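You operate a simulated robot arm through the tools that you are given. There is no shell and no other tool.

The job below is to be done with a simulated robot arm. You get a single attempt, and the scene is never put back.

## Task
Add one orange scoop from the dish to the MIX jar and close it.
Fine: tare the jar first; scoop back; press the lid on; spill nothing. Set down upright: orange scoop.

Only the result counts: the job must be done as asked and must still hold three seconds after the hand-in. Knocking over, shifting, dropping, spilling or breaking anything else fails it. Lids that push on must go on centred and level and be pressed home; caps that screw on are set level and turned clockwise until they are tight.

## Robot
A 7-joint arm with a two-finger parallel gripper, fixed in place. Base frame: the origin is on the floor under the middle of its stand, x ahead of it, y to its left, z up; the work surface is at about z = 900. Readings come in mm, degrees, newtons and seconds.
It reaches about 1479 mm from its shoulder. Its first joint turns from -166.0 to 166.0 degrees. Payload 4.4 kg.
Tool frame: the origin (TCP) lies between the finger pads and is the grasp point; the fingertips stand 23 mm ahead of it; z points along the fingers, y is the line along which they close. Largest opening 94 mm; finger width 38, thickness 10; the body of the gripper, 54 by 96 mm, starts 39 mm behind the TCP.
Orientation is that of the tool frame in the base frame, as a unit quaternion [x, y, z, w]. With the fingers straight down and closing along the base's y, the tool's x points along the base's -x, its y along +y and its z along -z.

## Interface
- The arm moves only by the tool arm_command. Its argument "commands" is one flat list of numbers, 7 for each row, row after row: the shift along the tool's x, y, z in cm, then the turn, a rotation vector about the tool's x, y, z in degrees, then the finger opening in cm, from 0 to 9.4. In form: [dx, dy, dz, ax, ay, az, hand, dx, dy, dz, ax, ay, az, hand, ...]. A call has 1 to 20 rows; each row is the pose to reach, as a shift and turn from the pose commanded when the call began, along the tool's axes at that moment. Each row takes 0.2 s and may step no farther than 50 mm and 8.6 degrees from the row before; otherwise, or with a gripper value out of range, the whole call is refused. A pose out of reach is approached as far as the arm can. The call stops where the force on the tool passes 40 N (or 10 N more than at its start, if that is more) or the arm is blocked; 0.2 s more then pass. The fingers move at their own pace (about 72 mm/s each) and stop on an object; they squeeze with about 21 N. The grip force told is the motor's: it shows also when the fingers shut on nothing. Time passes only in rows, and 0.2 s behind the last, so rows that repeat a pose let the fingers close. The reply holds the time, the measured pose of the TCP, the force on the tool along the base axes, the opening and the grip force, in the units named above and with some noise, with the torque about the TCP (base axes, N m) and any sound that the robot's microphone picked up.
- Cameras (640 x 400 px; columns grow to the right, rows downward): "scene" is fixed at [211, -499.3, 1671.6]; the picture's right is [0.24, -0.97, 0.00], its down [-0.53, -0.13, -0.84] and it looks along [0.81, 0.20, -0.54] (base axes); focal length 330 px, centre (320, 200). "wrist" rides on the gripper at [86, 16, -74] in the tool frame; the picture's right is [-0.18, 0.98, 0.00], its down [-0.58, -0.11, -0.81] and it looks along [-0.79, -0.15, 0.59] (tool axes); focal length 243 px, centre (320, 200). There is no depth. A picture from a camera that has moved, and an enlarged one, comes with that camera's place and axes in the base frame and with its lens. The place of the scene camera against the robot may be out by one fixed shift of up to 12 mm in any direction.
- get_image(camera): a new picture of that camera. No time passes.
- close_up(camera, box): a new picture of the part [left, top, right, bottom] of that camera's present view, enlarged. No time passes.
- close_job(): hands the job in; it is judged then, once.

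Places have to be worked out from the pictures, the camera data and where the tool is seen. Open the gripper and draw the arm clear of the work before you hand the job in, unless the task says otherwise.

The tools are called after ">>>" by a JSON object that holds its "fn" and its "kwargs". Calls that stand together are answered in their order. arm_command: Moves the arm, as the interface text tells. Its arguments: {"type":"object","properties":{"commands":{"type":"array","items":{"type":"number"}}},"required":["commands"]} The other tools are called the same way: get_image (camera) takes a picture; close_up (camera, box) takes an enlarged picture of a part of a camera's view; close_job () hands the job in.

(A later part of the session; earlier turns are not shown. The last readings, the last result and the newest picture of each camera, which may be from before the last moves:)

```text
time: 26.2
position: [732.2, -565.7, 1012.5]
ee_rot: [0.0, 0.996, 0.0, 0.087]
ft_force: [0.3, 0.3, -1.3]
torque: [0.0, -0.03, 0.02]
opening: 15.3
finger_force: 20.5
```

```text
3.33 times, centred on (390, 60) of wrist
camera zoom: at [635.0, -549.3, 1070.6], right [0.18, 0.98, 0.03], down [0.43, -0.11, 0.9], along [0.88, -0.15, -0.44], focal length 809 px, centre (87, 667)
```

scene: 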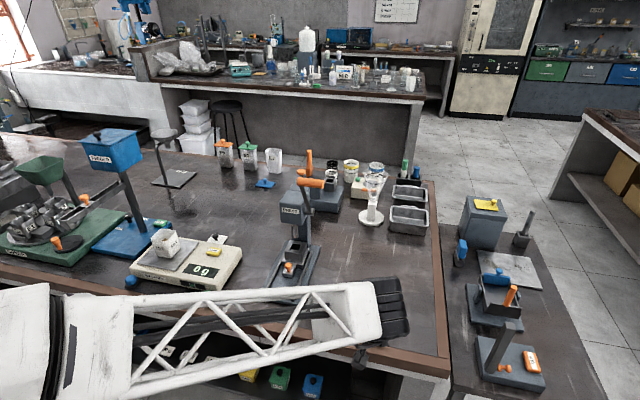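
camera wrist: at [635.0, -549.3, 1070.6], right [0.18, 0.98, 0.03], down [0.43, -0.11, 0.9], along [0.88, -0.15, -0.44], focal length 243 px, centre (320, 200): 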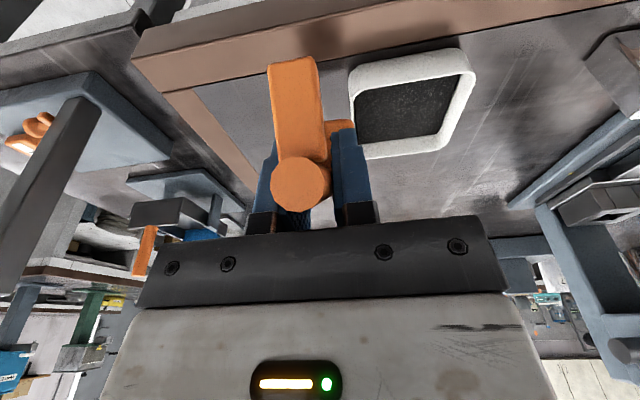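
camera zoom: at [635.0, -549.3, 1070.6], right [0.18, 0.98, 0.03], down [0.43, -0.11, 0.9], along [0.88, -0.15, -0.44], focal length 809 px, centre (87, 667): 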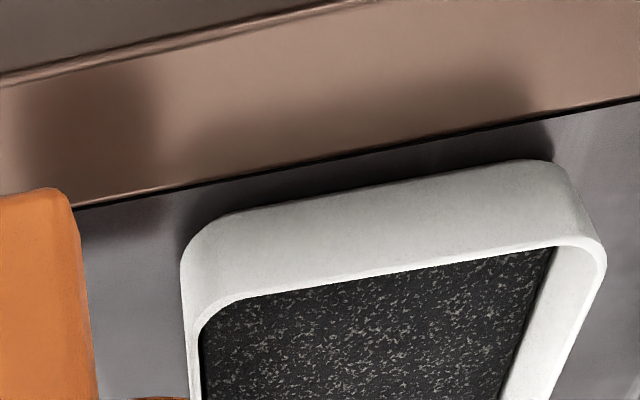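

From the two views the dish is at about x 755–840, y −546 to −462, rim z≈926, powder surface about z≈913. I bring the scoop over the dish and pitch it to 60° nose-down, still above the rim.

>>> {"fn": "arm_command", "kwargs": {"commands": [-0.174, 0.5, -0.985, 0, 0, 0, 0, -0.798, 2.0, -1.637, 0, 5, 0, 0, -1.783, 3.8, -1.463, 0, 12, 0, 0, -2.965, 5.2, -1.254, 0, 19, 0, 0, -3.855, 5.9, -1.098, 0, 26, 0, 0, -4.44, 6.12, -0.99, 0, 30, 0, 0, -4.44, 6.12, -0.99, 0, 30, 0, 0]}}

>>> {"fn": "get_image", "kwargs": {"camera": "wrist"}}

>>> {"fn": "get_image", "kwargs": {"camera": "scene"}}

```text
time: 27.8
position: [773.5, -504.8, 1031.3]
ee_rot: [-0.001, 0.985, 0.0, -0.173]
ft_force: [0.3, 0.2, 0.1]
torque: [-0.02, 0.02, 0.0]
opening: 15.4
finger_force: 20.9
```

```text
taken
camera wrist: at [718.5, -489.0, 1130.1], right [0.17, 0.98, -0.06], down [0.82, -0.11, 0.56], along [0.54, -0.15, -0.83], focal length 243 px, centre (320, 200)
```

wrist: 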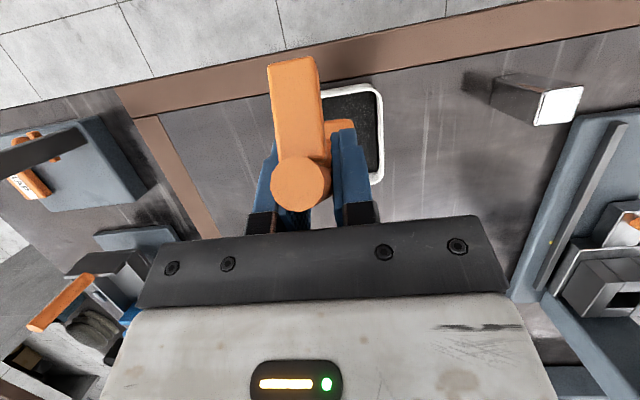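

```text
taken
```

scene: 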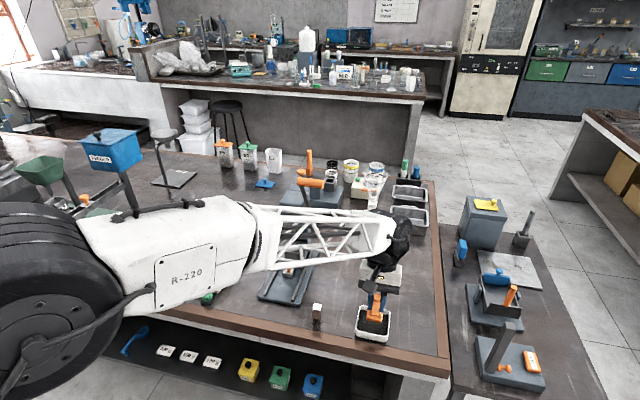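

Now the scene camera sees the dish and scoop; I zoom in.

>>> {"fn": "close_up", "kwargs": {"camera": "scene", "box": [330, 260, 430, 350]}}

>>> {"fn": "close_up", "kwargs": {"camera": "wrist", "box": [250, 40, 410, 210]}}

```text
4.44 times, centred on (380, 305) of scene
camera zoom: at [211.0, -499.3, 1671.6], right [0.24, -0.97, 0.0], down [-0.53, -0.13, -0.84], along [0.81, 0.2, -0.54], focal length 1465 px, centre (53, -267)
```

zoom: 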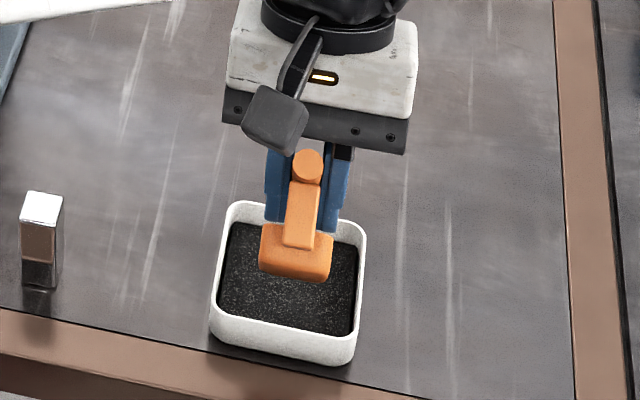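

```text
2.35 times, centred on (330, 125) of wrist
camera zoom: at [718.5, -489.0, 1130.1], right [0.17, 0.98, -0.06], down [0.82, -0.11, 0.56], along [0.54, -0.15, -0.83], focal length 571 px, centre (296, 376)
```

zoom: 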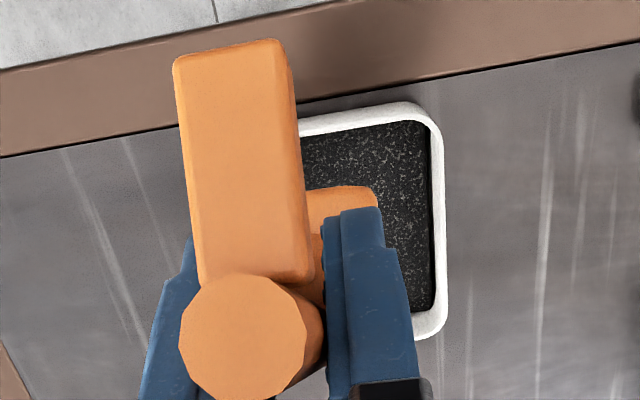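

Geometry matches the picture (bowl's lowest edge about 84 mm below the TCP). I lower the nose into the powder in small steps, to roughly 908 mm, watching the force.

>>> {"fn": "arm_command", "kwargs": {"commands": [-0.342, 0, 0.94, 0, 0, 0, 0, -0.684, 0, 1.88, 0, 0, 0, 0, -0.958, 0, 2.632, 0, 0, 0, 0, -1.163, 0, 3.196, 0, 0, 0, 0, -1.3, 0, 3.57, 0, 0, 0, 0, -1.3, 0, 3.57, 0, 0, 0, 0]}}

>>> {"fn": "close_up", "kwargs": {"camera": "scene", "box": [330, 260, 430, 350]}}

>>> {"fn": "close_up", "kwargs": {"camera": "wrist", "box": [250, 40, 410, 210]}}

```text
time: 29.2
position: [774.8, -505.0, 996.3]
ee_rot: [0.0, 0.985, -0.001, -0.173]
ft_force: [-0.7, -2.0, 19.8]
torque: [-0.06, -0.14, -0.02]
opening: 15.3
finger_force: 21.3
```

```text
4.44 times, centred on (380, 305) of scene
camera zoom: at [211.0, -499.3, 1671.6], right [0.24, -0.97, 0.0], down [-0.53, -0.13, -0.84], along [0.81, 0.2, -0.54], focal length 1465 px, centre (53, -267)
```

zoom: 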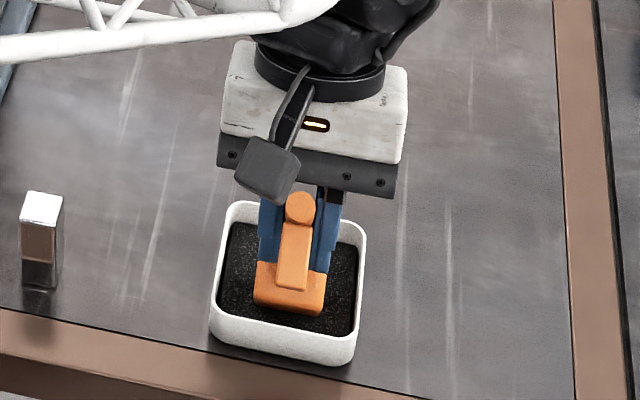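

```text
2.35 times, centred on (330, 125) of wrist
camera zoom: at [719.2, -488.2, 1094.4], right [0.17, 0.98, -0.06], down [0.82, -0.11, 0.56], along [0.54, -0.15, -0.83], focal length 571 px, centre (296, 376)
```

zoom: 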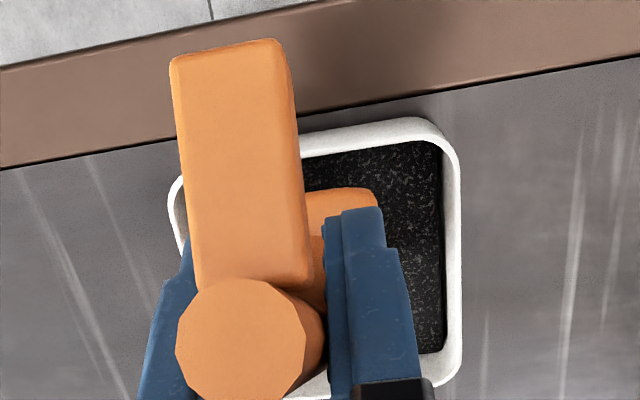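

Force is 20 N upward with the bowl's edge near z≈912. I zoom in to see whether the nose is buried in the powder or resting on something.

>>> {"fn": "close_up", "kwargs": {"camera": "scene", "box": [374, 300, 416, 346]}}

>>> {"fn": "close_up", "kwargs": {"camera": "scene", "box": [380, 312, 408, 338]}}

>>> {"fn": "close_up", "kwargs": {"camera": "wrist", "box": [320, 90, 390, 140]}}

```text
8.70 times, centred on (395, 323) of scene
camera zoom: at [211.0, -499.3, 1671.6], right [0.24, -0.97, 0.0], down [-0.53, -0.13, -0.84], along [0.81, 0.2, -0.54], focal length 2867 px, centre (-332, -870)
```

zoom: 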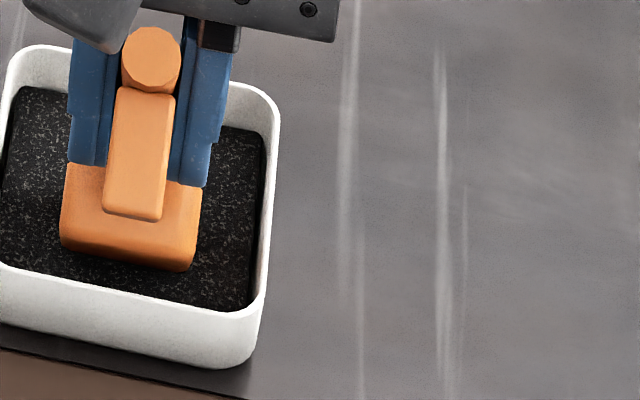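

```text
15.38 times, centred on (394, 325) of scene
camera zoom: at [211.0, -499.3, 1671.6], right [0.24, -0.97, 0.0], down [-0.53, -0.13, -0.84], along [0.81, 0.2, -0.54], focal length 5072 px, centre (-818, -1723)
```

zoom: 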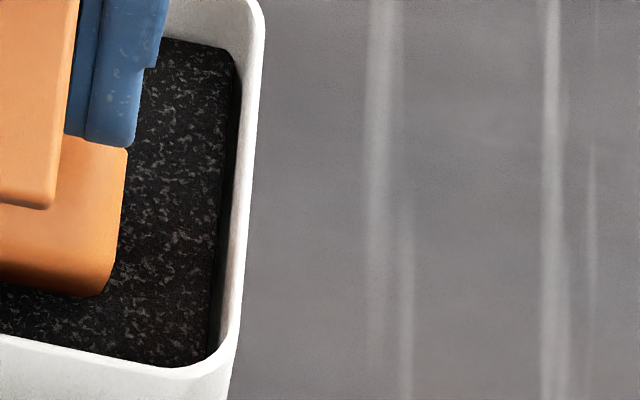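

```text
8.00 times, centred on (355, 115) of wrist
camera zoom: at [719.2, -488.2, 1094.4], right [0.17, 0.98, -0.06], down [0.82, -0.11, 0.56], along [0.54, -0.15, -0.83], focal length 1941 px, centre (40, 880)
```

zoom: 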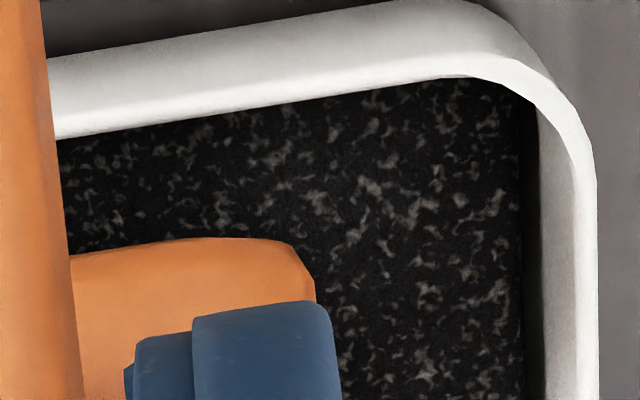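

The nose is only slightly into the powder, with the bowl's lower edge touching the bottom. To get the lip under the powder I need a steeper entry, so I lift, pitch to about 85° nose-down and shift forward.

>>> {"fn": "arm_command", "kwargs": {"commands": [0.342, 0, -0.94, 0, 0, 0, 0, 0.214, 0, -2.05, 0, 3, 0, 0, -0.38, 0, -3.07, 0, 10, 0, 0, -1.32, 0, -3.41, 0, 18, 0, 0, -2.02, 0, -3.67, 0, 25, 0, 0, -2.02, 0, -3.67, 0, 25, 0, 0]}}

>>> {"fn": "close_up", "kwargs": {"camera": "scene", "box": [340, 250, 430, 350]}}

>>> {"fn": "get_image", "kwargs": {"camera": "wrist"}}

```text
time: 30.6
position: [805.7, -504.0, 1021.9]
ee_rot: [0.001, 0.924, 0.001, -0.384]
ft_force: [0.2, 0.6, -0.7]
torque: [0.0, 0.0, 0.0]
opening: 15.4
finger_force: 20.9
```

```text
4.00 times, centred on (385, 300) of scene
camera zoom: at [211.0, -499.3, 1671.6], right [0.24, -0.97, 0.0], down [-0.53, -0.13, -0.84], along [0.81, 0.2, -0.54], focal length 1319 px, centre (60, -200)
```

zoom: 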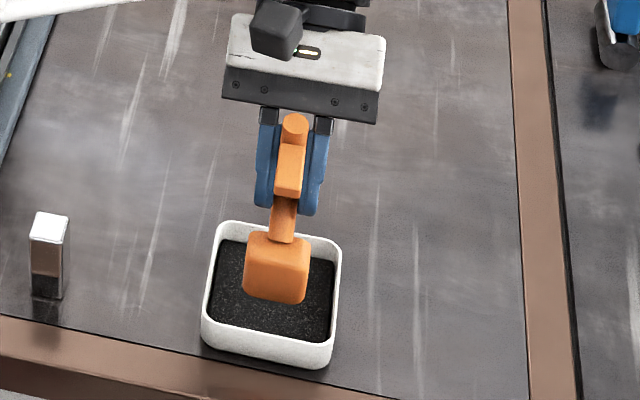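

```text
taken
camera wrist: at [798.3, -488.1, 1134.7], right [0.13, 0.98, -0.13], down [0.98, -0.11, 0.16], along [0.14, -0.15, -0.98], focal length 243 px, centre (320, 200)
```

wrist: 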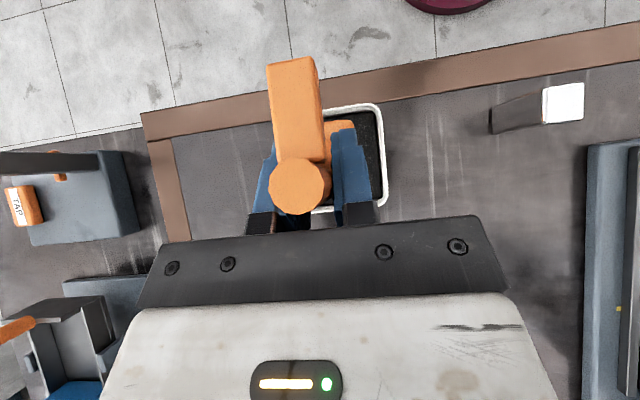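

At 85° nose-down, the bowl is vertical above the powder. I lower it gently until light contact.

>>> {"fn": "arm_command", "kwargs": {"commands": [-0.848, 0, 0.848, 0, 0, 0, 0, -1.556, 0, 1.556, 0, 0, 0, 0, -2.05, 0, 2.05, 0, 0, 0, 0, -2.333, 0, 2.333, 0, 0, 0, 0, -2.475, 0, 2.475, 0, 0, 0, 0]}}

>>> {"fn": "close_up", "kwargs": {"camera": "scene", "box": [360, 290, 416, 350]}}

```text
time: 31.8
position: [806.2, -504.7, 988.0]
ee_rot: [0.001, 0.924, 0.0, -0.382]
ft_force: [5.9, 0.5, 18.2]
torque: [0.01, 0.09, -0.04]
opening: 15.5
finger_force: 21.2
```

```text
6.67 times, centred on (388, 320) of scene
camera zoom: at [211.0, -499.3, 1671.6], right [0.24, -0.97, 0.0], down [-0.53, -0.13, -0.84], along [0.81, 0.2, -0.54], focal length 2198 px, centre (-133, -600)
```

zoom: 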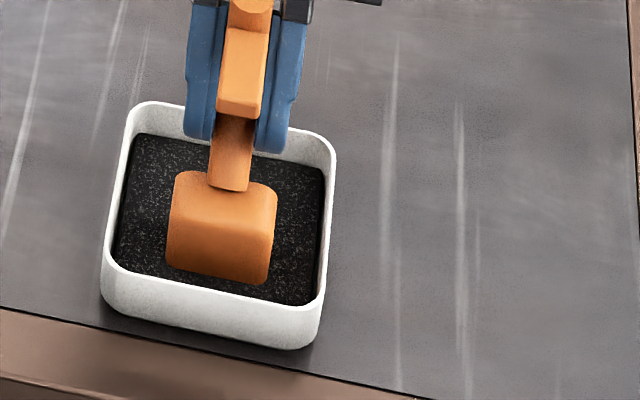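

Contact at about z≈911 with lip and bottom edge down in the powder. Now the scooping sweep: roll back toward level while the lip pushes forward to x≈828, then lift level out of the dish.

>>> {"fn": "arm_command", "kwargs": {"commands": [0.212, 0, -0.212, 0, 0, 0, 0, 0.799, 0, -0.134, 0, -8, 0, 0, 1.237, 0, -0.021, 0, -16, 0, 0, 1.549, 0, 0.177, 0, -24, 0, 0, 1.775, 0, 0.544, 0, -32, 0, 0, 2.043, 0, 1.181, 0, -40, 0, 0, 2.298, 0, 2.015, 0, -48, 0, 0, 2.439, 0, 2.949, 0, -56, 0, 0, 2.39, 0, 3.903, 0, -64, 0, 0, 2.559, 0, 4.455, 0, -72, 0, 0, 2.949, 0, 4.603, 0, -80, 0, 0, 3.606, 0, 4.172, 0, -85, 0, 0, 4.455, 0, 3.323, 0, -85, 0, 0, 5.445, 0, 2.333, 0, -85, 0, 0, 6.435, 0, 1.343, 0, -85, 0, 0, 7.142, 0, 0.636, 0, -85, 0, 0, 7.707, 0, 0.071, 0, -85, 0, 0, 7.707, 0, 0.071, 0, -85, 0, 0]}}

>>> {"fn": "get_image", "kwargs": {"camera": "scene"}}

>>> {"fn": "get_image", "kwargs": {"camera": "wrist"}}

```text
time: 35.6
position: [750.2, -505.9, 1040.1]
ee_rot: [0.0, 0.94, 0.001, 0.341]
ft_force: [-0.6, 0.4, -0.5]
torque: [-0.01, -0.03, -0.01]
opening: 15.2
finger_force: 20.8
```

```text
taken
```

scene: 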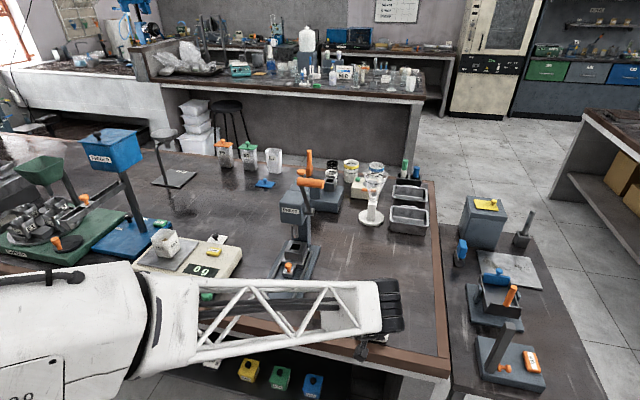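

```text
taken
camera wrist: at [636.5, -488.8, 1041.1], right [0.14, 0.98, 0.12], down [-0.07, -0.11, 0.99], along [0.99, -0.15, 0.06], focal length 243 px, centre (320, 200)
```

wrist: 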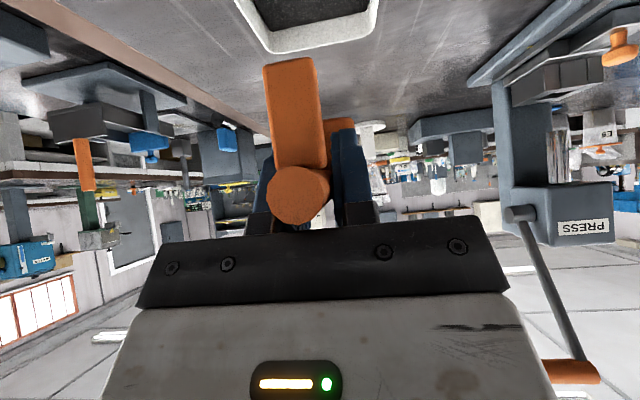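

The scoop seems pitched nose-down a few degrees in the grip (handle end moved in the view). I zoom to measure this before moving.

>>> {"fn": "close_up", "kwargs": {"camera": "wrist", "box": [240, 40, 400, 240]}}

>>> {"fn": "close_up", "kwargs": {"camera": "scene", "box": [340, 260, 440, 360]}}

```text
2.00 times, centred on (320, 140) of wrist
camera zoom: at [636.5, -488.8, 1041.1], right [0.14, 0.98, 0.12], down [-0.07, -0.11, 0.99], along [0.99, -0.15, 0.06], focal length 485 px, centre (320, 320)
```

zoom: 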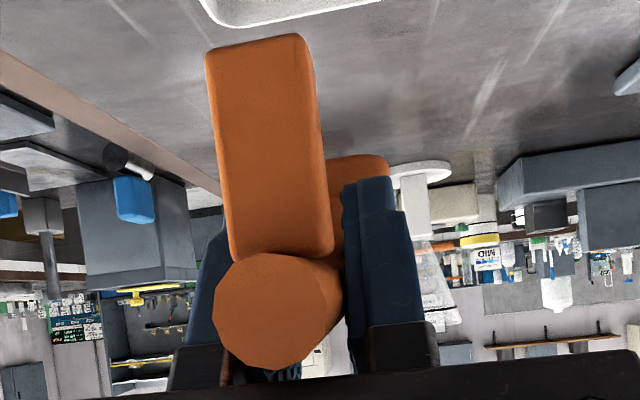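

```text
4.00 times, centred on (390, 310) of scene
camera zoom: at [211.0, -499.3, 1671.6], right [0.24, -0.97, 0.0], down [-0.53, -0.13, -0.84], along [0.81, 0.2, -0.54], focal length 1319 px, centre (40, -240)
```

zoom: 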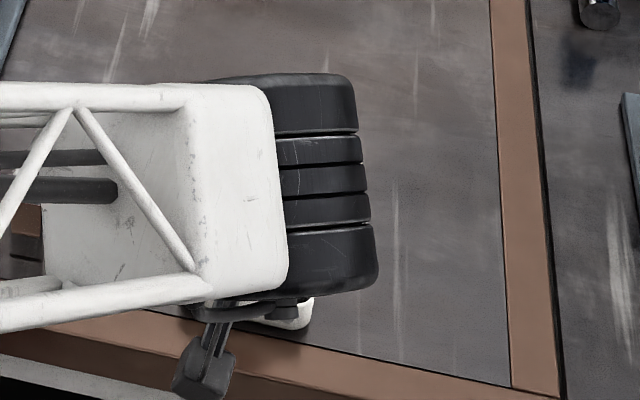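

The dish hasn't moved; the scoop has turned about 4.6° nose-down in the pads, so I level it by pitching up 4.6°, raise to z≈1100 and carry it smoothly left past the press (x≈750) to where the scene camera can see the bowl.

>>> {"fn": "arm_command", "kwargs": {"commands": [-0.321, 0, -0.383, 0, -2, 0, 0, -0.964, 0, -1.149, 0, -4, 0, 0, -1.929, 0, -2.298, 0, -4.6, 0, 0, -2.893, 0.3, -3.447, 0, -4.6, 0, 0, -3.536, 1.2, -4.213, 0, -4.6, 0, 0, -3.858, 2.8, -4.596, 0, -4.6, 0, 0, -3.858, 5.0, -4.596, 0, -4.6, 0, 0, -3.858, 7.8, -4.596, 0, -4.6, 0, 0, -3.858, 11.0, -4.596, 0, -4.6, 0, 0, -3.858, 14.5, -4.596, 0, -4.6, 0, 0, -3.858, 18.0, -4.596, 0, -4.6, 0, 0, -3.858, 21.5, -4.596, 0, -4.6, 0, 0, -3.858, 25.0, -4.596, 0, -4.6, 0, 0, -3.858, 28.5, -4.596, 0, -4.6, 0, 0, -3.858, 32.0, -4.596, 0, -4.6, 0, 0, -3.858, 35.0, -4.596, 0, -4.6, 0, 0, -3.858, 37.4, -4.596, 0, -4.6, 0, 0, -3.858, 39.0, -4.596, 0, -4.6, 0, 0, -3.858, 39.8, -4.596, 0, -4.6, 0, 0, -3.858, 40.0, -4.596, 0, -4.6, 0, 0]}}

>>> {"fn": "get_image", "kwargs": {"camera": "scene"}}

>>> {"fn": "close_up", "kwargs": {"camera": "scene", "box": [200, 190, 320, 310]}}

>>> {"fn": "close_up", "kwargs": {"camera": "scene", "box": [340, 290, 410, 350]}}

```text
time: 39.8
position: [752.8, -103.8, 1099.4]
ee_rot: [0.0, 0.925, 0.0, 0.379]
ft_force: [-0.1, -0.5, -0.1]
torque: [-0.03, -0.02, -0.02]
opening: 15.3
finger_force: 21.1
```

```text
taken
```

scene: 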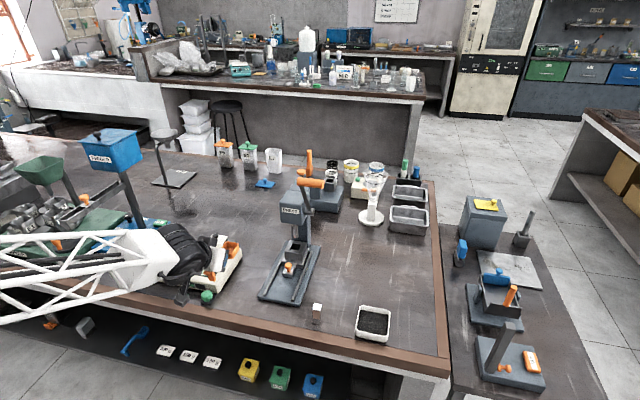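

```text
3.33 times, centred on (260, 250) of scene
camera zoom: at [211.0, -499.3, 1671.6], right [0.24, -0.97, 0.0], down [-0.53, -0.13, -0.84], along [0.81, 0.2, -0.54], focal length 1099 px, centre (520, 33)
```

zoom: 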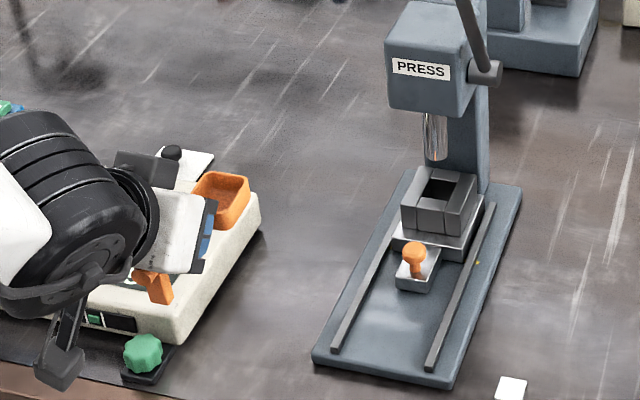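

```text
6.67 times, centred on (375, 320) of scene
camera zoom: at [211.0, -499.3, 1671.6], right [0.24, -0.97, 0.0], down [-0.53, -0.13, -0.84], along [0.81, 0.2, -0.54], focal length 2198 px, centre (-47, -600)
```

zoom: 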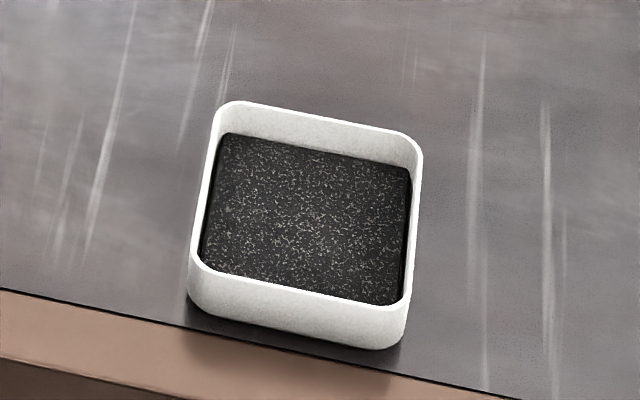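

>>> {"fn": "close_up", "kwargs": {"camera": "scene", "box": [225, 232, 260, 262]}}

>>> {"fn": "close_up", "kwargs": {"camera": "scene", "box": [350, 298, 396, 346]}}

```text
13.33 times, centred on (242, 247) of scene
camera zoom: at [211.0, -499.3, 1671.6], right [0.24, -0.97, 0.0], down [-0.53, -0.13, -0.84], along [0.81, 0.2, -0.54], focal length 4396 px, centre (1353, -427)
```

zoom: 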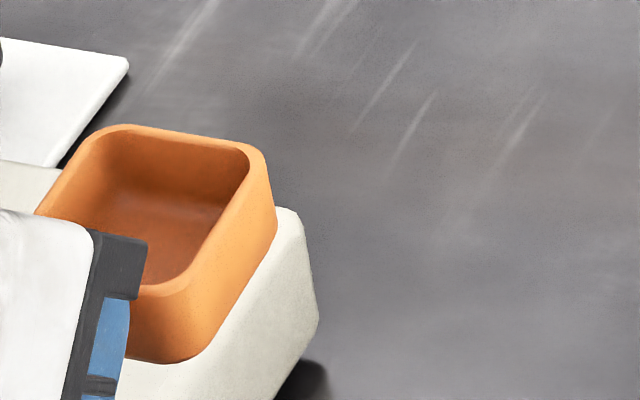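

```text
8.33 times, centred on (373, 322) of scene
camera zoom: at [211.0, -499.3, 1671.6], right [0.24, -0.97, 0.0], down [-0.53, -0.13, -0.84], along [0.81, 0.2, -0.54], focal length 2748 px, centre (-122, -817)
```

zoom: 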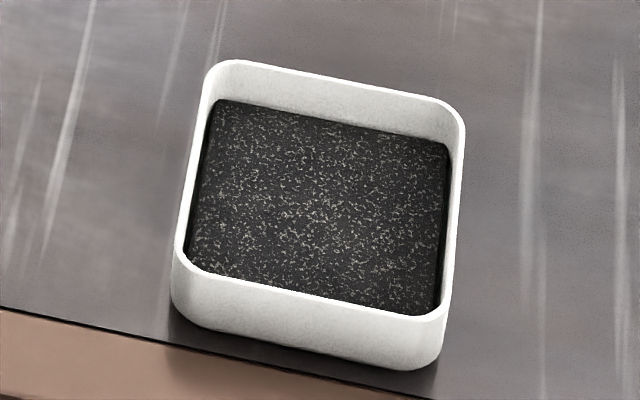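

The bowl is still empty, the dish unchanged: my lip came out of the powder too early and the bowl never sat down flat in it. I go back and this time will set the bowl's whole floor down into the powder, with the tool kept at x≈740 so the fingers clear the rim.

>>> {"fn": "arm_command", "kwargs": {"commands": [0.3, -1, -0.3, 0, 0, 0, 0, 0.6, -3, -0.6, 0, 0, 0, 0, 0.85, -6, -0.84, 0, 0, 0, 0, 0.85, -10, -0.84, 0, 0, 0, 0, 0.85, -14, -0.84, 0, 0, 0, 0, 0.85, -18, -0.84, 0, 0, 0, 0, 0.85, -22, -0.84, 0, 0, 0, 0, 0.85, -26, -0.84, 0, 4, 0, 0, 0.85, -30, -0.84, 0, 8, 0, 0, 1.9, -34, 0.23, 0, 12, 0, 0, 2.96, -37, 1.3, 0, 15, 0, 0, 4.01, -39, 2.36, 0, 15, 0, 0, 5.06, -40.1, 3.43, 0, 15, 0, 0, 5.06, -40.1, 3.43, 0, 15, 0, 0]}}

>>> {"fn": "get_image", "kwargs": {"camera": "wrist"}}

```text
time: 42.8
position: [737.9, -504.8, 1040.7]
ee_rot: [0.001, 0.967, 0.0, 0.255]
ft_force: [-0.5, -0.8, -0.3]
torque: [0.0, -0.02, 0.0]
opening: 15.4
finger_force: 21.4
```

```text
taken
camera wrist: at [627.2, -489.0, 1062.2], right [0.16, 0.98, 0.09], down [0.11, -0.11, 0.99], along [0.98, -0.15, -0.12], focal length 243 px, centre (320, 200)
```

wrist: 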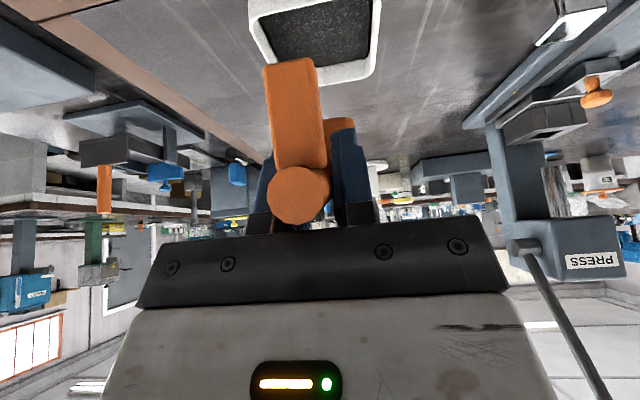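

Positioned over the dish at 15° nose-down. I lower the nose to the powder, then level the bowl down flat in it, watching the force.

>>> {"fn": "arm_command", "kwargs": {"commands": [0.814, 0, 1.838, 0, 0, 0, 0, 1.802, 0, 3.577, 0, 0, 0, 0, 2.543, 0, 4.881, 0, 0, 0, 0, 3.037, 0, 5.751, 0, 0, 0, 0, 3.333, 0, 6.272, 0, 0, 0, 0, 3.543, 0, 6.843, 0, -5, 0, 0, 3.752, 0, 7.415, 0, -10, 0, 0, 3.962, 0, 7.986, 0, -15, 0, 0, 3.973, 0, 8.208, 0, -15, 0, 0]}}

>>> {"fn": "get_image", "kwargs": {"camera": "wrist"}}

```text
time: 44.8
position: [745.4, -506.4, 952.6]
ee_rot: [0.0, 0.924, -0.001, 0.381]
ft_force: [-4.9, -1.0, 17.0]
torque: [-0.04, -0.03, -0.03]
opening: 15.0
finger_force: 20.5
```

```text
taken
camera wrist: at [632.4, -489.3, 943.2], right [0.13, 0.98, 0.13], down [-0.16, -0.11, 0.98], along [0.98, -0.15, 0.14], focal length 243 px, centre (320, 200)
```

wrist: 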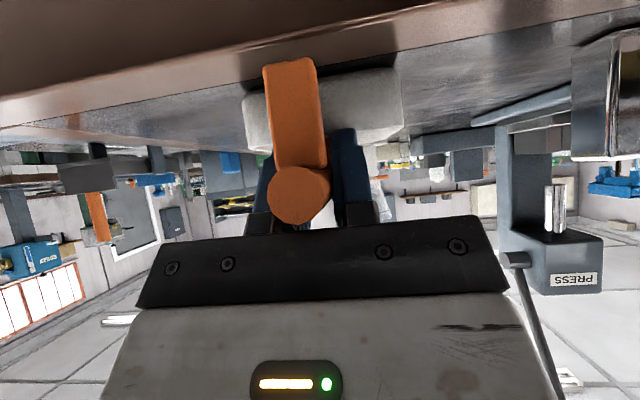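

Torque shows the contact is ~10 mm ahead of the TCP: my fingertips touched the dish's near rim, not the bowl. I lift straight up at once and check the dish.

>>> {"fn": "arm_command", "kwargs": {"commands": [-0.351, 0, -0.356, 0, 0, 0, 0, -1.053, 0, -1.068, 0, 0, 0, 0, -2.106, 0, -2.136, 0, 0, 0, 0, -3.51, 0, -3.56, 0, 0, 0, 0, -4.914, 0, -4.984, 0, 0, 0, 0, -6.318, 0, -6.408, 0, 0, 0, 0, -6.318, 0, -6.408, 0, 15, 0, 0]}}

```text
refused: row 7 steps farther than a row can; nothing moved
```

>>> {"fn": "arm_command", "kwargs": {"commands": [-0.351, 0, -0.356, 0, 0, 0, 0, -1.053, 0, -1.068, 0, 0, 0, 0, -2.106, 0, -2.136, 0, 0, 0, 0, -3.51, 0, -3.56, 0, 0, 0, 0, -4.914, 0, -4.984, 0, 0, 0, 0, -6.318, 0, -6.408, 0, 0, 0, 0, -6.318, 0, -6.408, 0, 0, 0, 0]}}

>>> {"fn": "get_image", "kwargs": {"camera": "wrist"}}

>>> {"fn": "get_image", "kwargs": {"camera": "scene"}}

```text
time: 46.4
position: [745.7, -505.8, 1039.4]
ee_rot: [0.0, 0.925, 0.0, 0.379]
ft_force: [0.2, 0.7, 0.4]
torque: [0.02, 0.02, 0.02]
opening: 15.3
finger_force: 21.3
```

```text
taken
camera wrist: at [632.3, -489.3, 1031.3], right [0.13, 0.98, 0.13], down [-0.15, -0.11, 0.98], along [0.98, -0.15, 0.14], focal length 243 px, centre (320, 200)
```

wrist: 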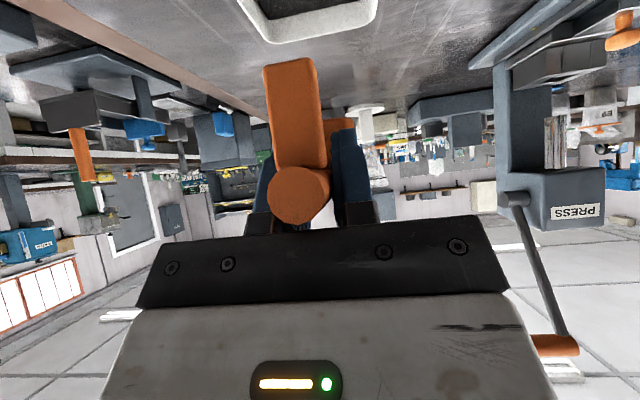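

```text
taken
```

scene: 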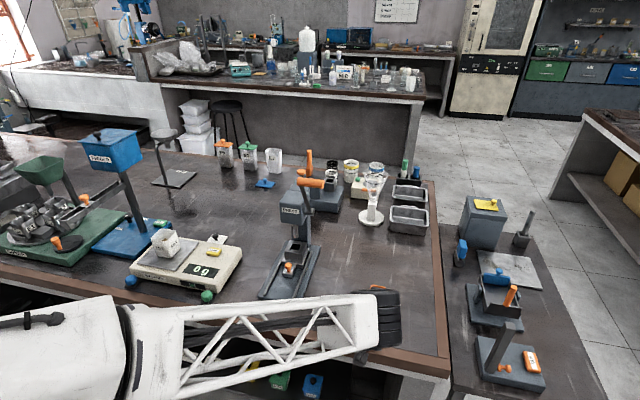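

>>> {"fn": "close_up", "kwargs": {"camera": "wrist", "box": [230, 0, 400, 60]}}

```text
3.76 times, centred on (315, 30) of wrist
camera zoom: at [632.3, -489.3, 1031.3], right [0.13, 0.98, 0.13], down [-0.15, -0.11, 0.98], along [0.98, -0.15, 0.14], focal length 913 px, centre (339, 840)
```

zoom: 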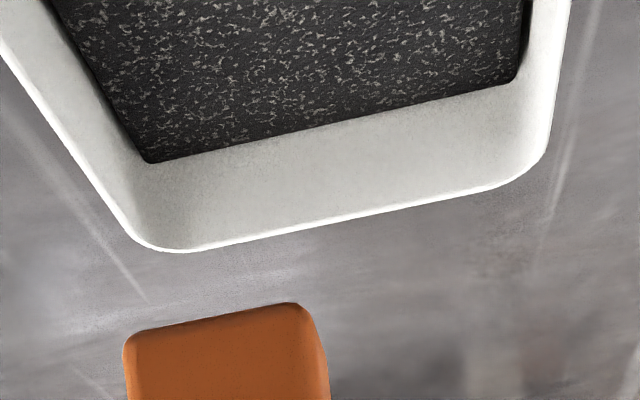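

Powder surface reads about z≈910 and the rim 926. I lower again level, 8 mm further back (x≈738), so the fingers stay outside the rim and the bowl's floor meets the powder.

>>> {"fn": "arm_command", "kwargs": {"commands": [1.27, 0, 0.15, 0, 0, 0, 0, 3.03, 0, 1.93, 0, 0, 0, 0, 4.78, 0, 3.71, 0, 0, 0, 0, 5.905, 0, 4.85, 0, 0, 0, 0, 6.33, 0, 5.28, 0, 0, 0, 0, 6.61, 0, 5.56, 0, 0, 0, 0, 6.82, 0, 5.78, 0, 0, 0, 0, 6.82, 0, 5.78, 0, 0, 0, 0]}}

>>> {"fn": "get_image", "kwargs": {"camera": "wrist"}}

```text
time: 48.2
position: [738.1, -505.3, 950.0]
ee_rot: [0.0, 0.925, -0.001, 0.379]
ft_force: [-0.4, -0.1, -0.6]
torque: [0.03, 0.04, 0.02]
opening: 15.3
finger_force: 20.8
```

```text
taken
camera wrist: at [624.0, -489.0, 942.5], right [0.13, 0.98, 0.13], down [-0.15, -0.11, 0.98], along [0.98, -0.15, 0.14], focal length 243 px, centre (320, 200)
```

wrist: 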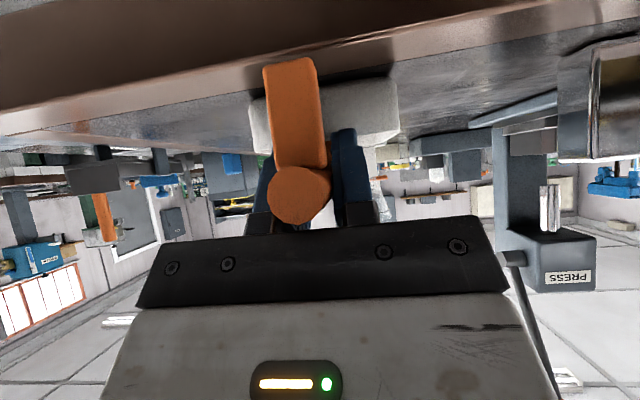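

No contact yet at z=950; I continue down in small steps.

>>> {"fn": "arm_command", "kwargs": {"commands": [0.14, 0, 0.142, 0, 0, 0, 0, 0.281, 0, 0.285, 0, 0, 0, 0, 0.281, 0, 0.285, 0, 0, 0, 0]}}

>>> {"fn": "arm_command", "kwargs": {"commands": [0.14, 0, 0.142, 0, 0, 0, 0, 0.14, 0, 0.142, 0, 0, 0, 0]}}

```text
time: 49.0
position: [737.6, -505.1, 946.8]
ee_rot: [0.0, 0.925, 0.0, 0.379]
ft_force: [0.4, -0.8, -0.5]
torque: [-0.01, 0.02, 0.01]
opening: 15.3
finger_force: 21.0
```

```text
time: 49.6
position: [736.9, -505.7, 944.5]
ee_rot: [0.0, 0.925, 0.0, 0.379]
ft_force: [0.0, 0.2, -0.6]
torque: [-0.03, 0.01, 0.0]
opening: 15.2
finger_force: 21.2
```

Still no contact at z=944.5, so the powder itself doesn't resist and the bowl floor is several mm below its surface. I ease down a little more, push forward about 10 mm, then lift level and look.

>>> {"fn": "arm_command", "kwargs": {"commands": [0.105, 0, 0.107, 0, 0, 0, 0, 0.034, 0, 0.177, 0, 0, 0, 0, -0.215, 0, 0.423, 0, 0, 0, 0, -0.464, 0, 0.669, 0, 0, 0, 0, -0.464, 0, 0.669, 0, 0, 0, 0]}}

```text
time: 50.8
position: [745.7, -504.7, 942.9]
ee_rot: [0.001, 0.925, 0.0, 0.38]
ft_force: [-3.6, -1.3, 8.6]
torque: [-0.03, -0.1, -0.04]
opening: 15.5
finger_force: 21.0
```

Light contact again (fingertips on the near rim at this depth), so I lift straight up now, level, and go look at the bowl from the left.

>>> {"fn": "arm_command", "kwargs": {"commands": [-0.351, 0, -0.356, 0, 0, 0, 0, -1.053, 0, -1.068, 0, 0, 0, 0, -2.106, 0, -2.136, 0, 0, 0, 0, -3.51, 0, -3.56, 0, 0, 0, 0, -4.914, 0, -4.984, 0, 0, 0, 0, -6.318, 0, -6.408, 0, 0, 0, 0, -7.72, 0, -7.83, 0, 0, 0, 0, -8.77, 0.3, -8.9, 0, 0, 0, 0, -9.83, 1.2, -9.97, 0, 0, 0, 0, -10.53, 2.8, -10.68, 0, 0, 0, 0, -10.53, 5.2, -10.68, 0, 0, 0, 0, -10.53, 8.4, -10.68, 0, 0, 0, 0, -10.53, 12, -10.68, 0, 0, 0, 0, -10.53, 15.6, -10.68, 0, 0, 0, 0, -10.53, 18.8, -10.68, 0, 0, 0, 0, -10.53, 21.2, -10.68, 0, 0, 0, 0, -10.53, 22.8, -10.68, 0, 0, 0, 0, -10.53, 23.6, -10.68, 0, 0, 0, 0, -10.53, 24, -10.68, 0, 0, 0, 0]}}

>>> {"fn": "get_image", "kwargs": {"camera": "scene"}}

>>> {"fn": "close_up", "kwargs": {"camera": "scene", "box": [260, 190, 400, 350]}}

```text
time: 54.8
position: [744.7, -264.8, 1092.2]
ee_rot: [0.0, 0.925, 0.0, 0.38]
ft_force: [-0.7, 0.6, -1.7]
torque: [-0.06, 0.02, 0.0]
opening: 15.1
finger_force: 21.0
```

```text
taken
```

scene: 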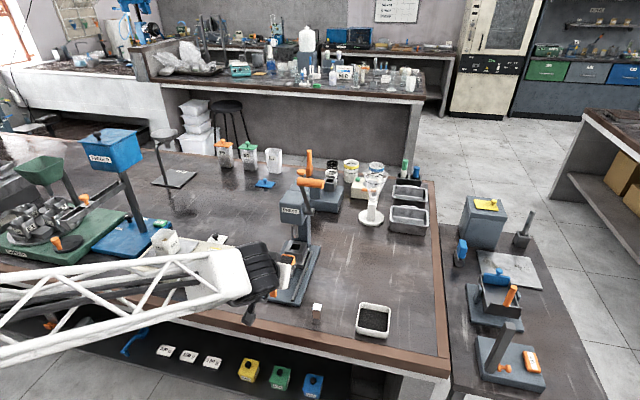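

```text
2.50 times, centred on (330, 270) of scene
camera zoom: at [211.0, -499.3, 1671.6], right [0.24, -0.97, 0.0], down [-0.53, -0.13, -0.84], along [0.81, 0.2, -0.54], focal length 824 px, centre (295, 25)
```

zoom: 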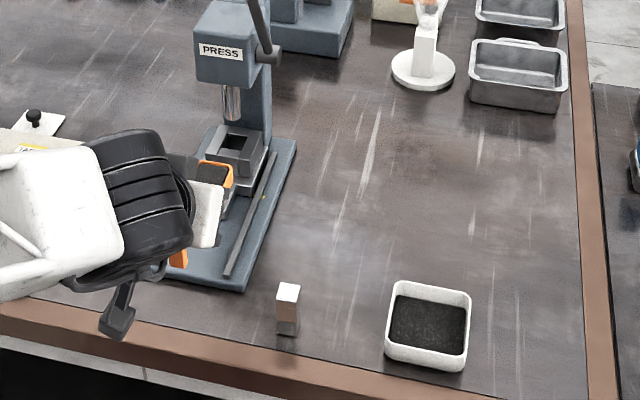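

The bowl now shows dark powder, and the dish's level has dropped. I zoom in on both.

>>> {"fn": "close_up", "kwargs": {"camera": "scene", "box": [270, 238, 305, 270]}}

>>> {"fn": "close_up", "kwargs": {"camera": "scene", "box": [350, 298, 396, 346]}}

>>> {"fn": "close_up", "kwargs": {"camera": "scene", "box": [300, 290, 400, 352]}}

>>> {"fn": "get_image", "kwargs": {"camera": "wrist"}}

```text
12.50 times, centred on (288, 254) of scene
camera zoom: at [211.0, -499.3, 1671.6], right [0.24, -0.97, 0.0], down [-0.53, -0.13, -0.84], along [0.81, 0.2, -0.54], focal length 4121 px, centre (726, -475)
```

zoom: 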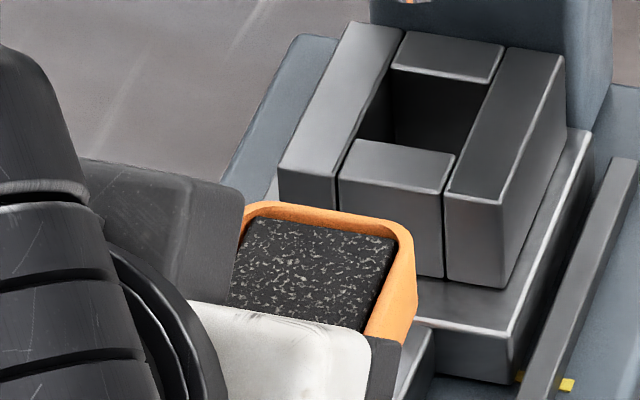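

```text
8.33 times, centred on (373, 322) of scene
camera zoom: at [211.0, -499.3, 1671.6], right [0.24, -0.97, 0.0], down [-0.53, -0.13, -0.84], along [0.81, 0.2, -0.54], focal length 2748 px, centre (-122, -817)
```

zoom: 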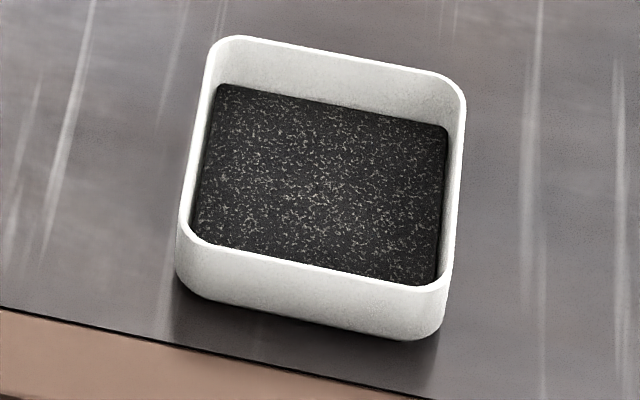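

```text
6.40 times, centred on (350, 321) of scene
camera zoom: at [211.0, -499.3, 1671.6], right [0.24, -0.97, 0.0], down [-0.53, -0.13, -0.84], along [0.81, 0.2, -0.54], focal length 2110 px, centre (128, -574)
```

zoom: 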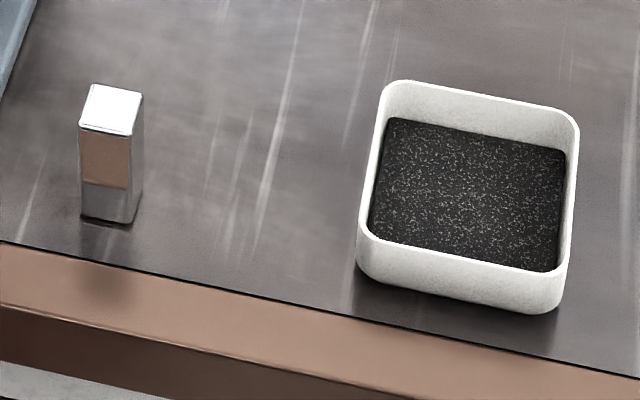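

```text
taken
camera wrist: at [632.3, -249.3, 1084.7], right [0.13, 0.98, 0.13], down [-0.15, -0.11, 0.98], along [0.98, -0.15, 0.14], focal length 243 px, centre (320, 200)
```

wrist: 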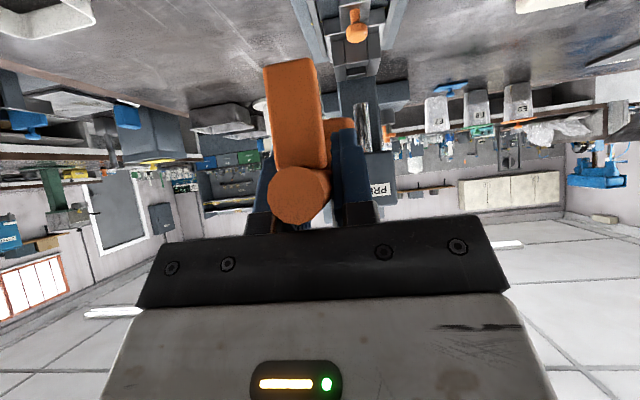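

The bowl is filled level with powder. The dish was pushed about 9 mm forward by that rim contact — I'll put it back later. Now I carry the scoop smoothly, level, toward the jar and stop short to its right for a wrist look.

>>> {"fn": "arm_command", "kwargs": {"commands": [-0.42, 0.3, -0.43, 0, 0, 0, 0, -0.84, 1.2, -0.85, 0, 0, 0, 0, -1.26, 2.8, -1.28, 0, 0, 0, 0, -1.26, 5.2, -1.28, 0, 0, 0, 0, -1.26, 8.4, -1.28, 0, 0, 0, 0, -1.26, 12, -1.28, 0, 0, 0, 0, -1.26, 15.6, -1.28, 0, 0, 0, 0, -1.26, 19.2, -1.28, 0, 0, 0, 0, -1.26, 22.8, -1.28, 0, 0, 0, 0, -1.26, 26.4, -1.28, 0, 0, 0, 0, -1.26, 29.6, -1.28, 0, 0, 0, 0, -1.26, 32.0, -1.28, 0, 0, 0, 0, -1.26, 33.6, -1.28, 0, 0, 0, 0, -1.26, 34.3, -1.28, 0, 0, 0, 0, -1.26, 34.5, -1.28, 0, 0, 0, 0, -1.26, 34.5, -1.28, 0, 0, 0, 0]}}

>>> {"fn": "get_image", "kwargs": {"camera": "scene"}}

>>> {"fn": "get_image", "kwargs": {"camera": "wrist"}}

```text
time: 58.2
position: [744.8, 79.7, 1109.4]
ee_rot: [0.0, 0.925, 0.0, 0.379]
ft_force: [1.6, 0.0, -0.7]
torque: [-0.02, 0.01, 0.0]
opening: 15.3
finger_force: 21.3
```

```text
taken
```

scene: 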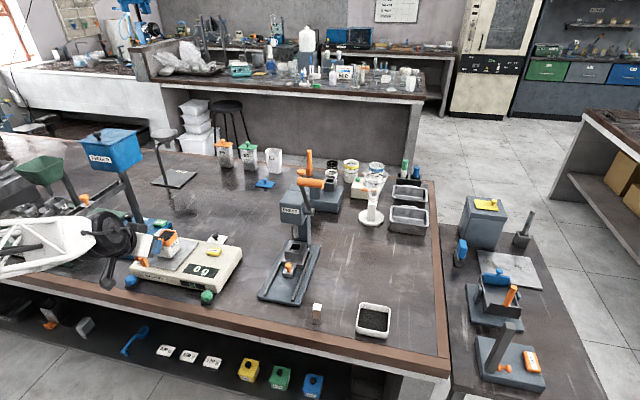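

```text
taken
camera wrist: at [631.6, 95.7, 1101.6], right [0.13, 0.98, 0.13], down [-0.15, -0.11, 0.98], along [0.98, -0.15, 0.14], focal length 243 px, centre (320, 200)
```

wrist: 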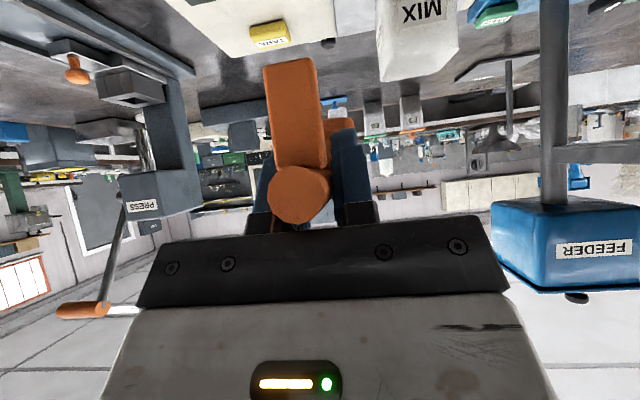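

>>> {"fn": "close_up", "kwargs": {"camera": "wrist", "box": [340, 0, 500, 100]}}

>>> {"fn": "close_up", "kwargs": {"camera": "scene", "box": [100, 200, 240, 300]}}

>>> {"fn": "close_up", "kwargs": {"camera": "scene", "box": [140, 220, 200, 265]}}

```text
4.00 times, centred on (420, 50) of wrist
camera zoom: at [631.6, 95.7, 1101.6], right [0.13, 0.98, 0.13], down [-0.15, -0.11, 0.98], along [0.98, -0.15, 0.14], focal length 970 px, centre (-80, 800)
```

zoom: 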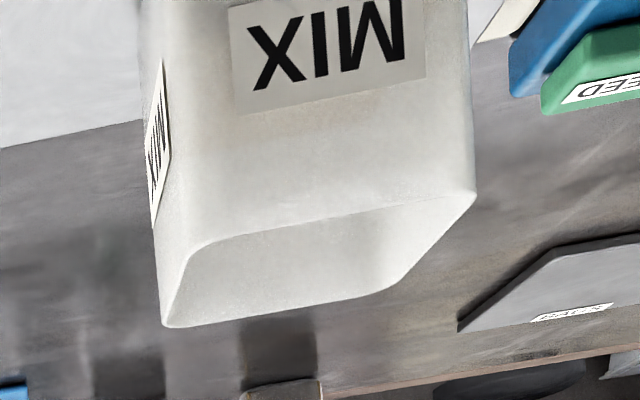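

```text
4.00 times, centred on (170, 250) of scene
camera zoom: at [211.0, -499.3, 1671.6], right [0.24, -0.97, 0.0], down [-0.53, -0.13, -0.84], along [0.81, 0.2, -0.54], focal length 1319 px, centre (920, 0)
```

zoom: 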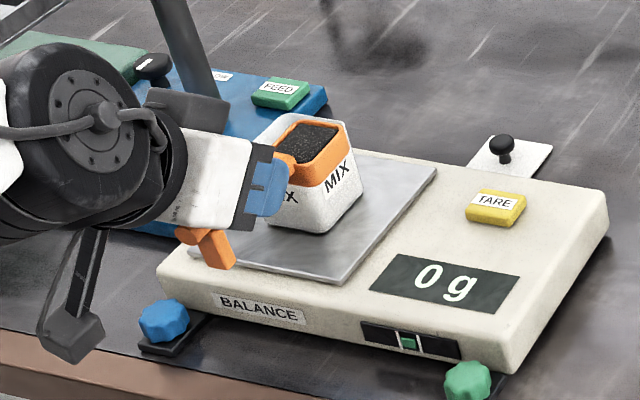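

```text
8.89 times, centred on (170, 242) of scene
camera zoom: at [211.0, -499.3, 1671.6], right [0.24, -0.97, 0.0], down [-0.53, -0.13, -0.84], along [0.81, 0.2, -0.54], focal length 2931 px, centre (1653, -178)
```

zoom: 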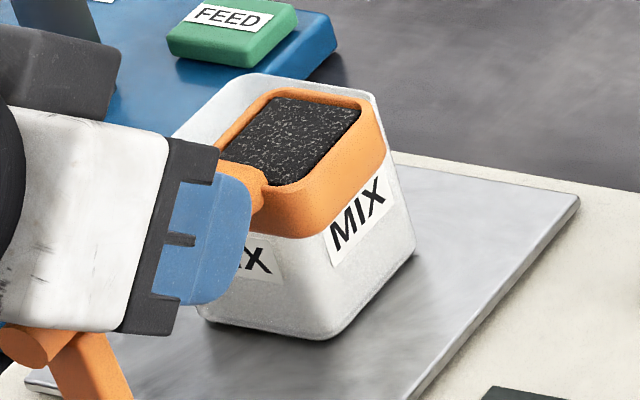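

The scoop is full to the rim. Before pouring, I check how close the feeder's hopper is to the arm's path at the jar.

>>> {"fn": "close_up", "kwargs": {"camera": "scene", "box": [60, 110, 200, 250]}}

>>> {"fn": "close_up", "kwargs": {"camera": "wrist", "box": [440, 0, 640, 320]}}

```text
2.86 times, centred on (130, 180) of scene
camera zoom: at [211.0, -499.3, 1671.6], right [0.24, -0.97, 0.0], down [-0.53, -0.13, -0.84], along [0.81, 0.2, -0.54], focal length 942 px, centre (863, 257)
```

zoom: 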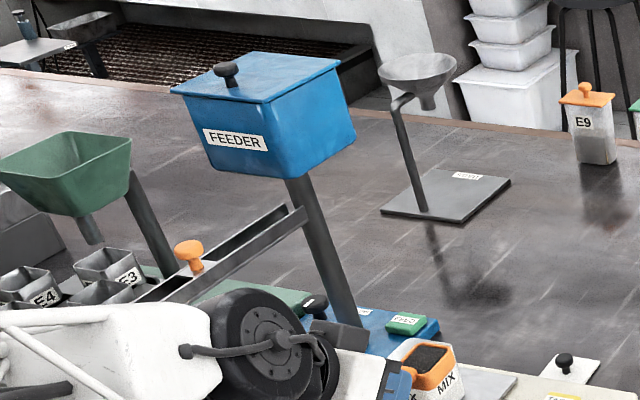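

```text
1.25 times, centred on (540, 160) of wrist
camera zoom: at [631.6, 95.7, 1101.6], right [0.13, 0.98, 0.13], down [-0.15, -0.11, 0.98], along [0.98, -0.15, 0.14], focal length 303 px, centre (45, 250)
```

zoom: 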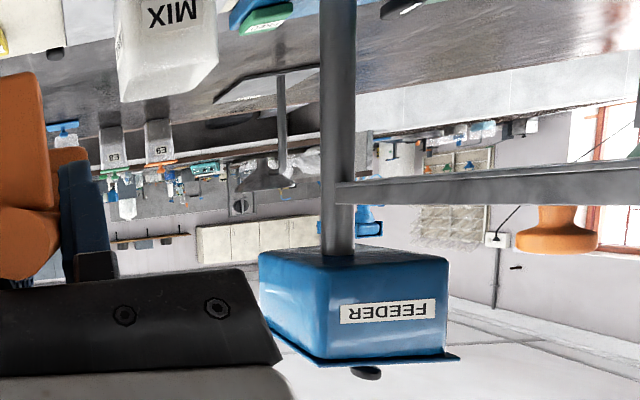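

The hopper's right face is at y≈300, well clear of the arm at the jar. Jar mouth centre is about (887, 164), rim z≈1019. I move the level scoop so its lip is over the mouth, bowl well above the rim.

>>> {"fn": "arm_command", "kwargs": {"commands": [-0.25, 0.41, 0.23, 0, 0, 0, 0, -0.92, 1.48, 0.84, 0, 0, 0, 0, -1.83, 2.96, 1.68, 0, 0, 0, 0, -2.85, 4.61, 2.61, 0, 0, 0, 0, -3.87, 6.25, 3.54, 0, 0, 0, 0, -4.63, 7.49, 4.24, 0, 0, 0, 0, -4.99, 8.07, 4.57, 0, 0, 0, 0, -5.09, 8.23, 4.66, 0, 0, 0, 0, -5.09, 8.23, 4.66, 0, 0, 0, 0]}}

>>> {"fn": "close_up", "kwargs": {"camera": "scene", "box": [130, 200, 210, 270]}}

>>> {"fn": "get_image", "kwargs": {"camera": "wrist"}}

```text
time: 60.2
position: [814.9, 162.4, 1113.5]
ee_rot: [0.0, 0.925, 0.0, 0.379]
ft_force: [-0.1, 0.8, -0.3]
torque: [-0.03, -0.04, 0.02]
opening: 15.2
finger_force: 21.1
```

```text
5.71 times, centred on (170, 235) of scene
camera zoom: at [211.0, -499.3, 1671.6], right [0.24, -0.97, 0.0], down [-0.53, -0.13, -0.84], along [0.81, 0.2, -0.54], focal length 1884 px, centre (1177, 0)
```

zoom: 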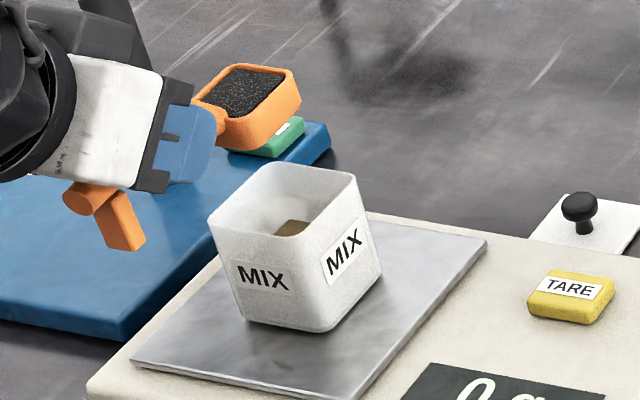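

```text
taken
camera wrist: at [700.7, 177.7, 1105.2], right [0.13, 0.98, 0.13], down [-0.15, -0.11, 0.98], along [0.98, -0.15, 0.14], focal length 243 px, centre (320, 200)
```

wrist: 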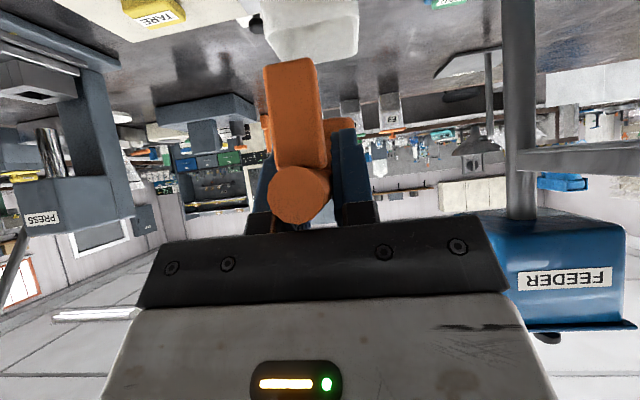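

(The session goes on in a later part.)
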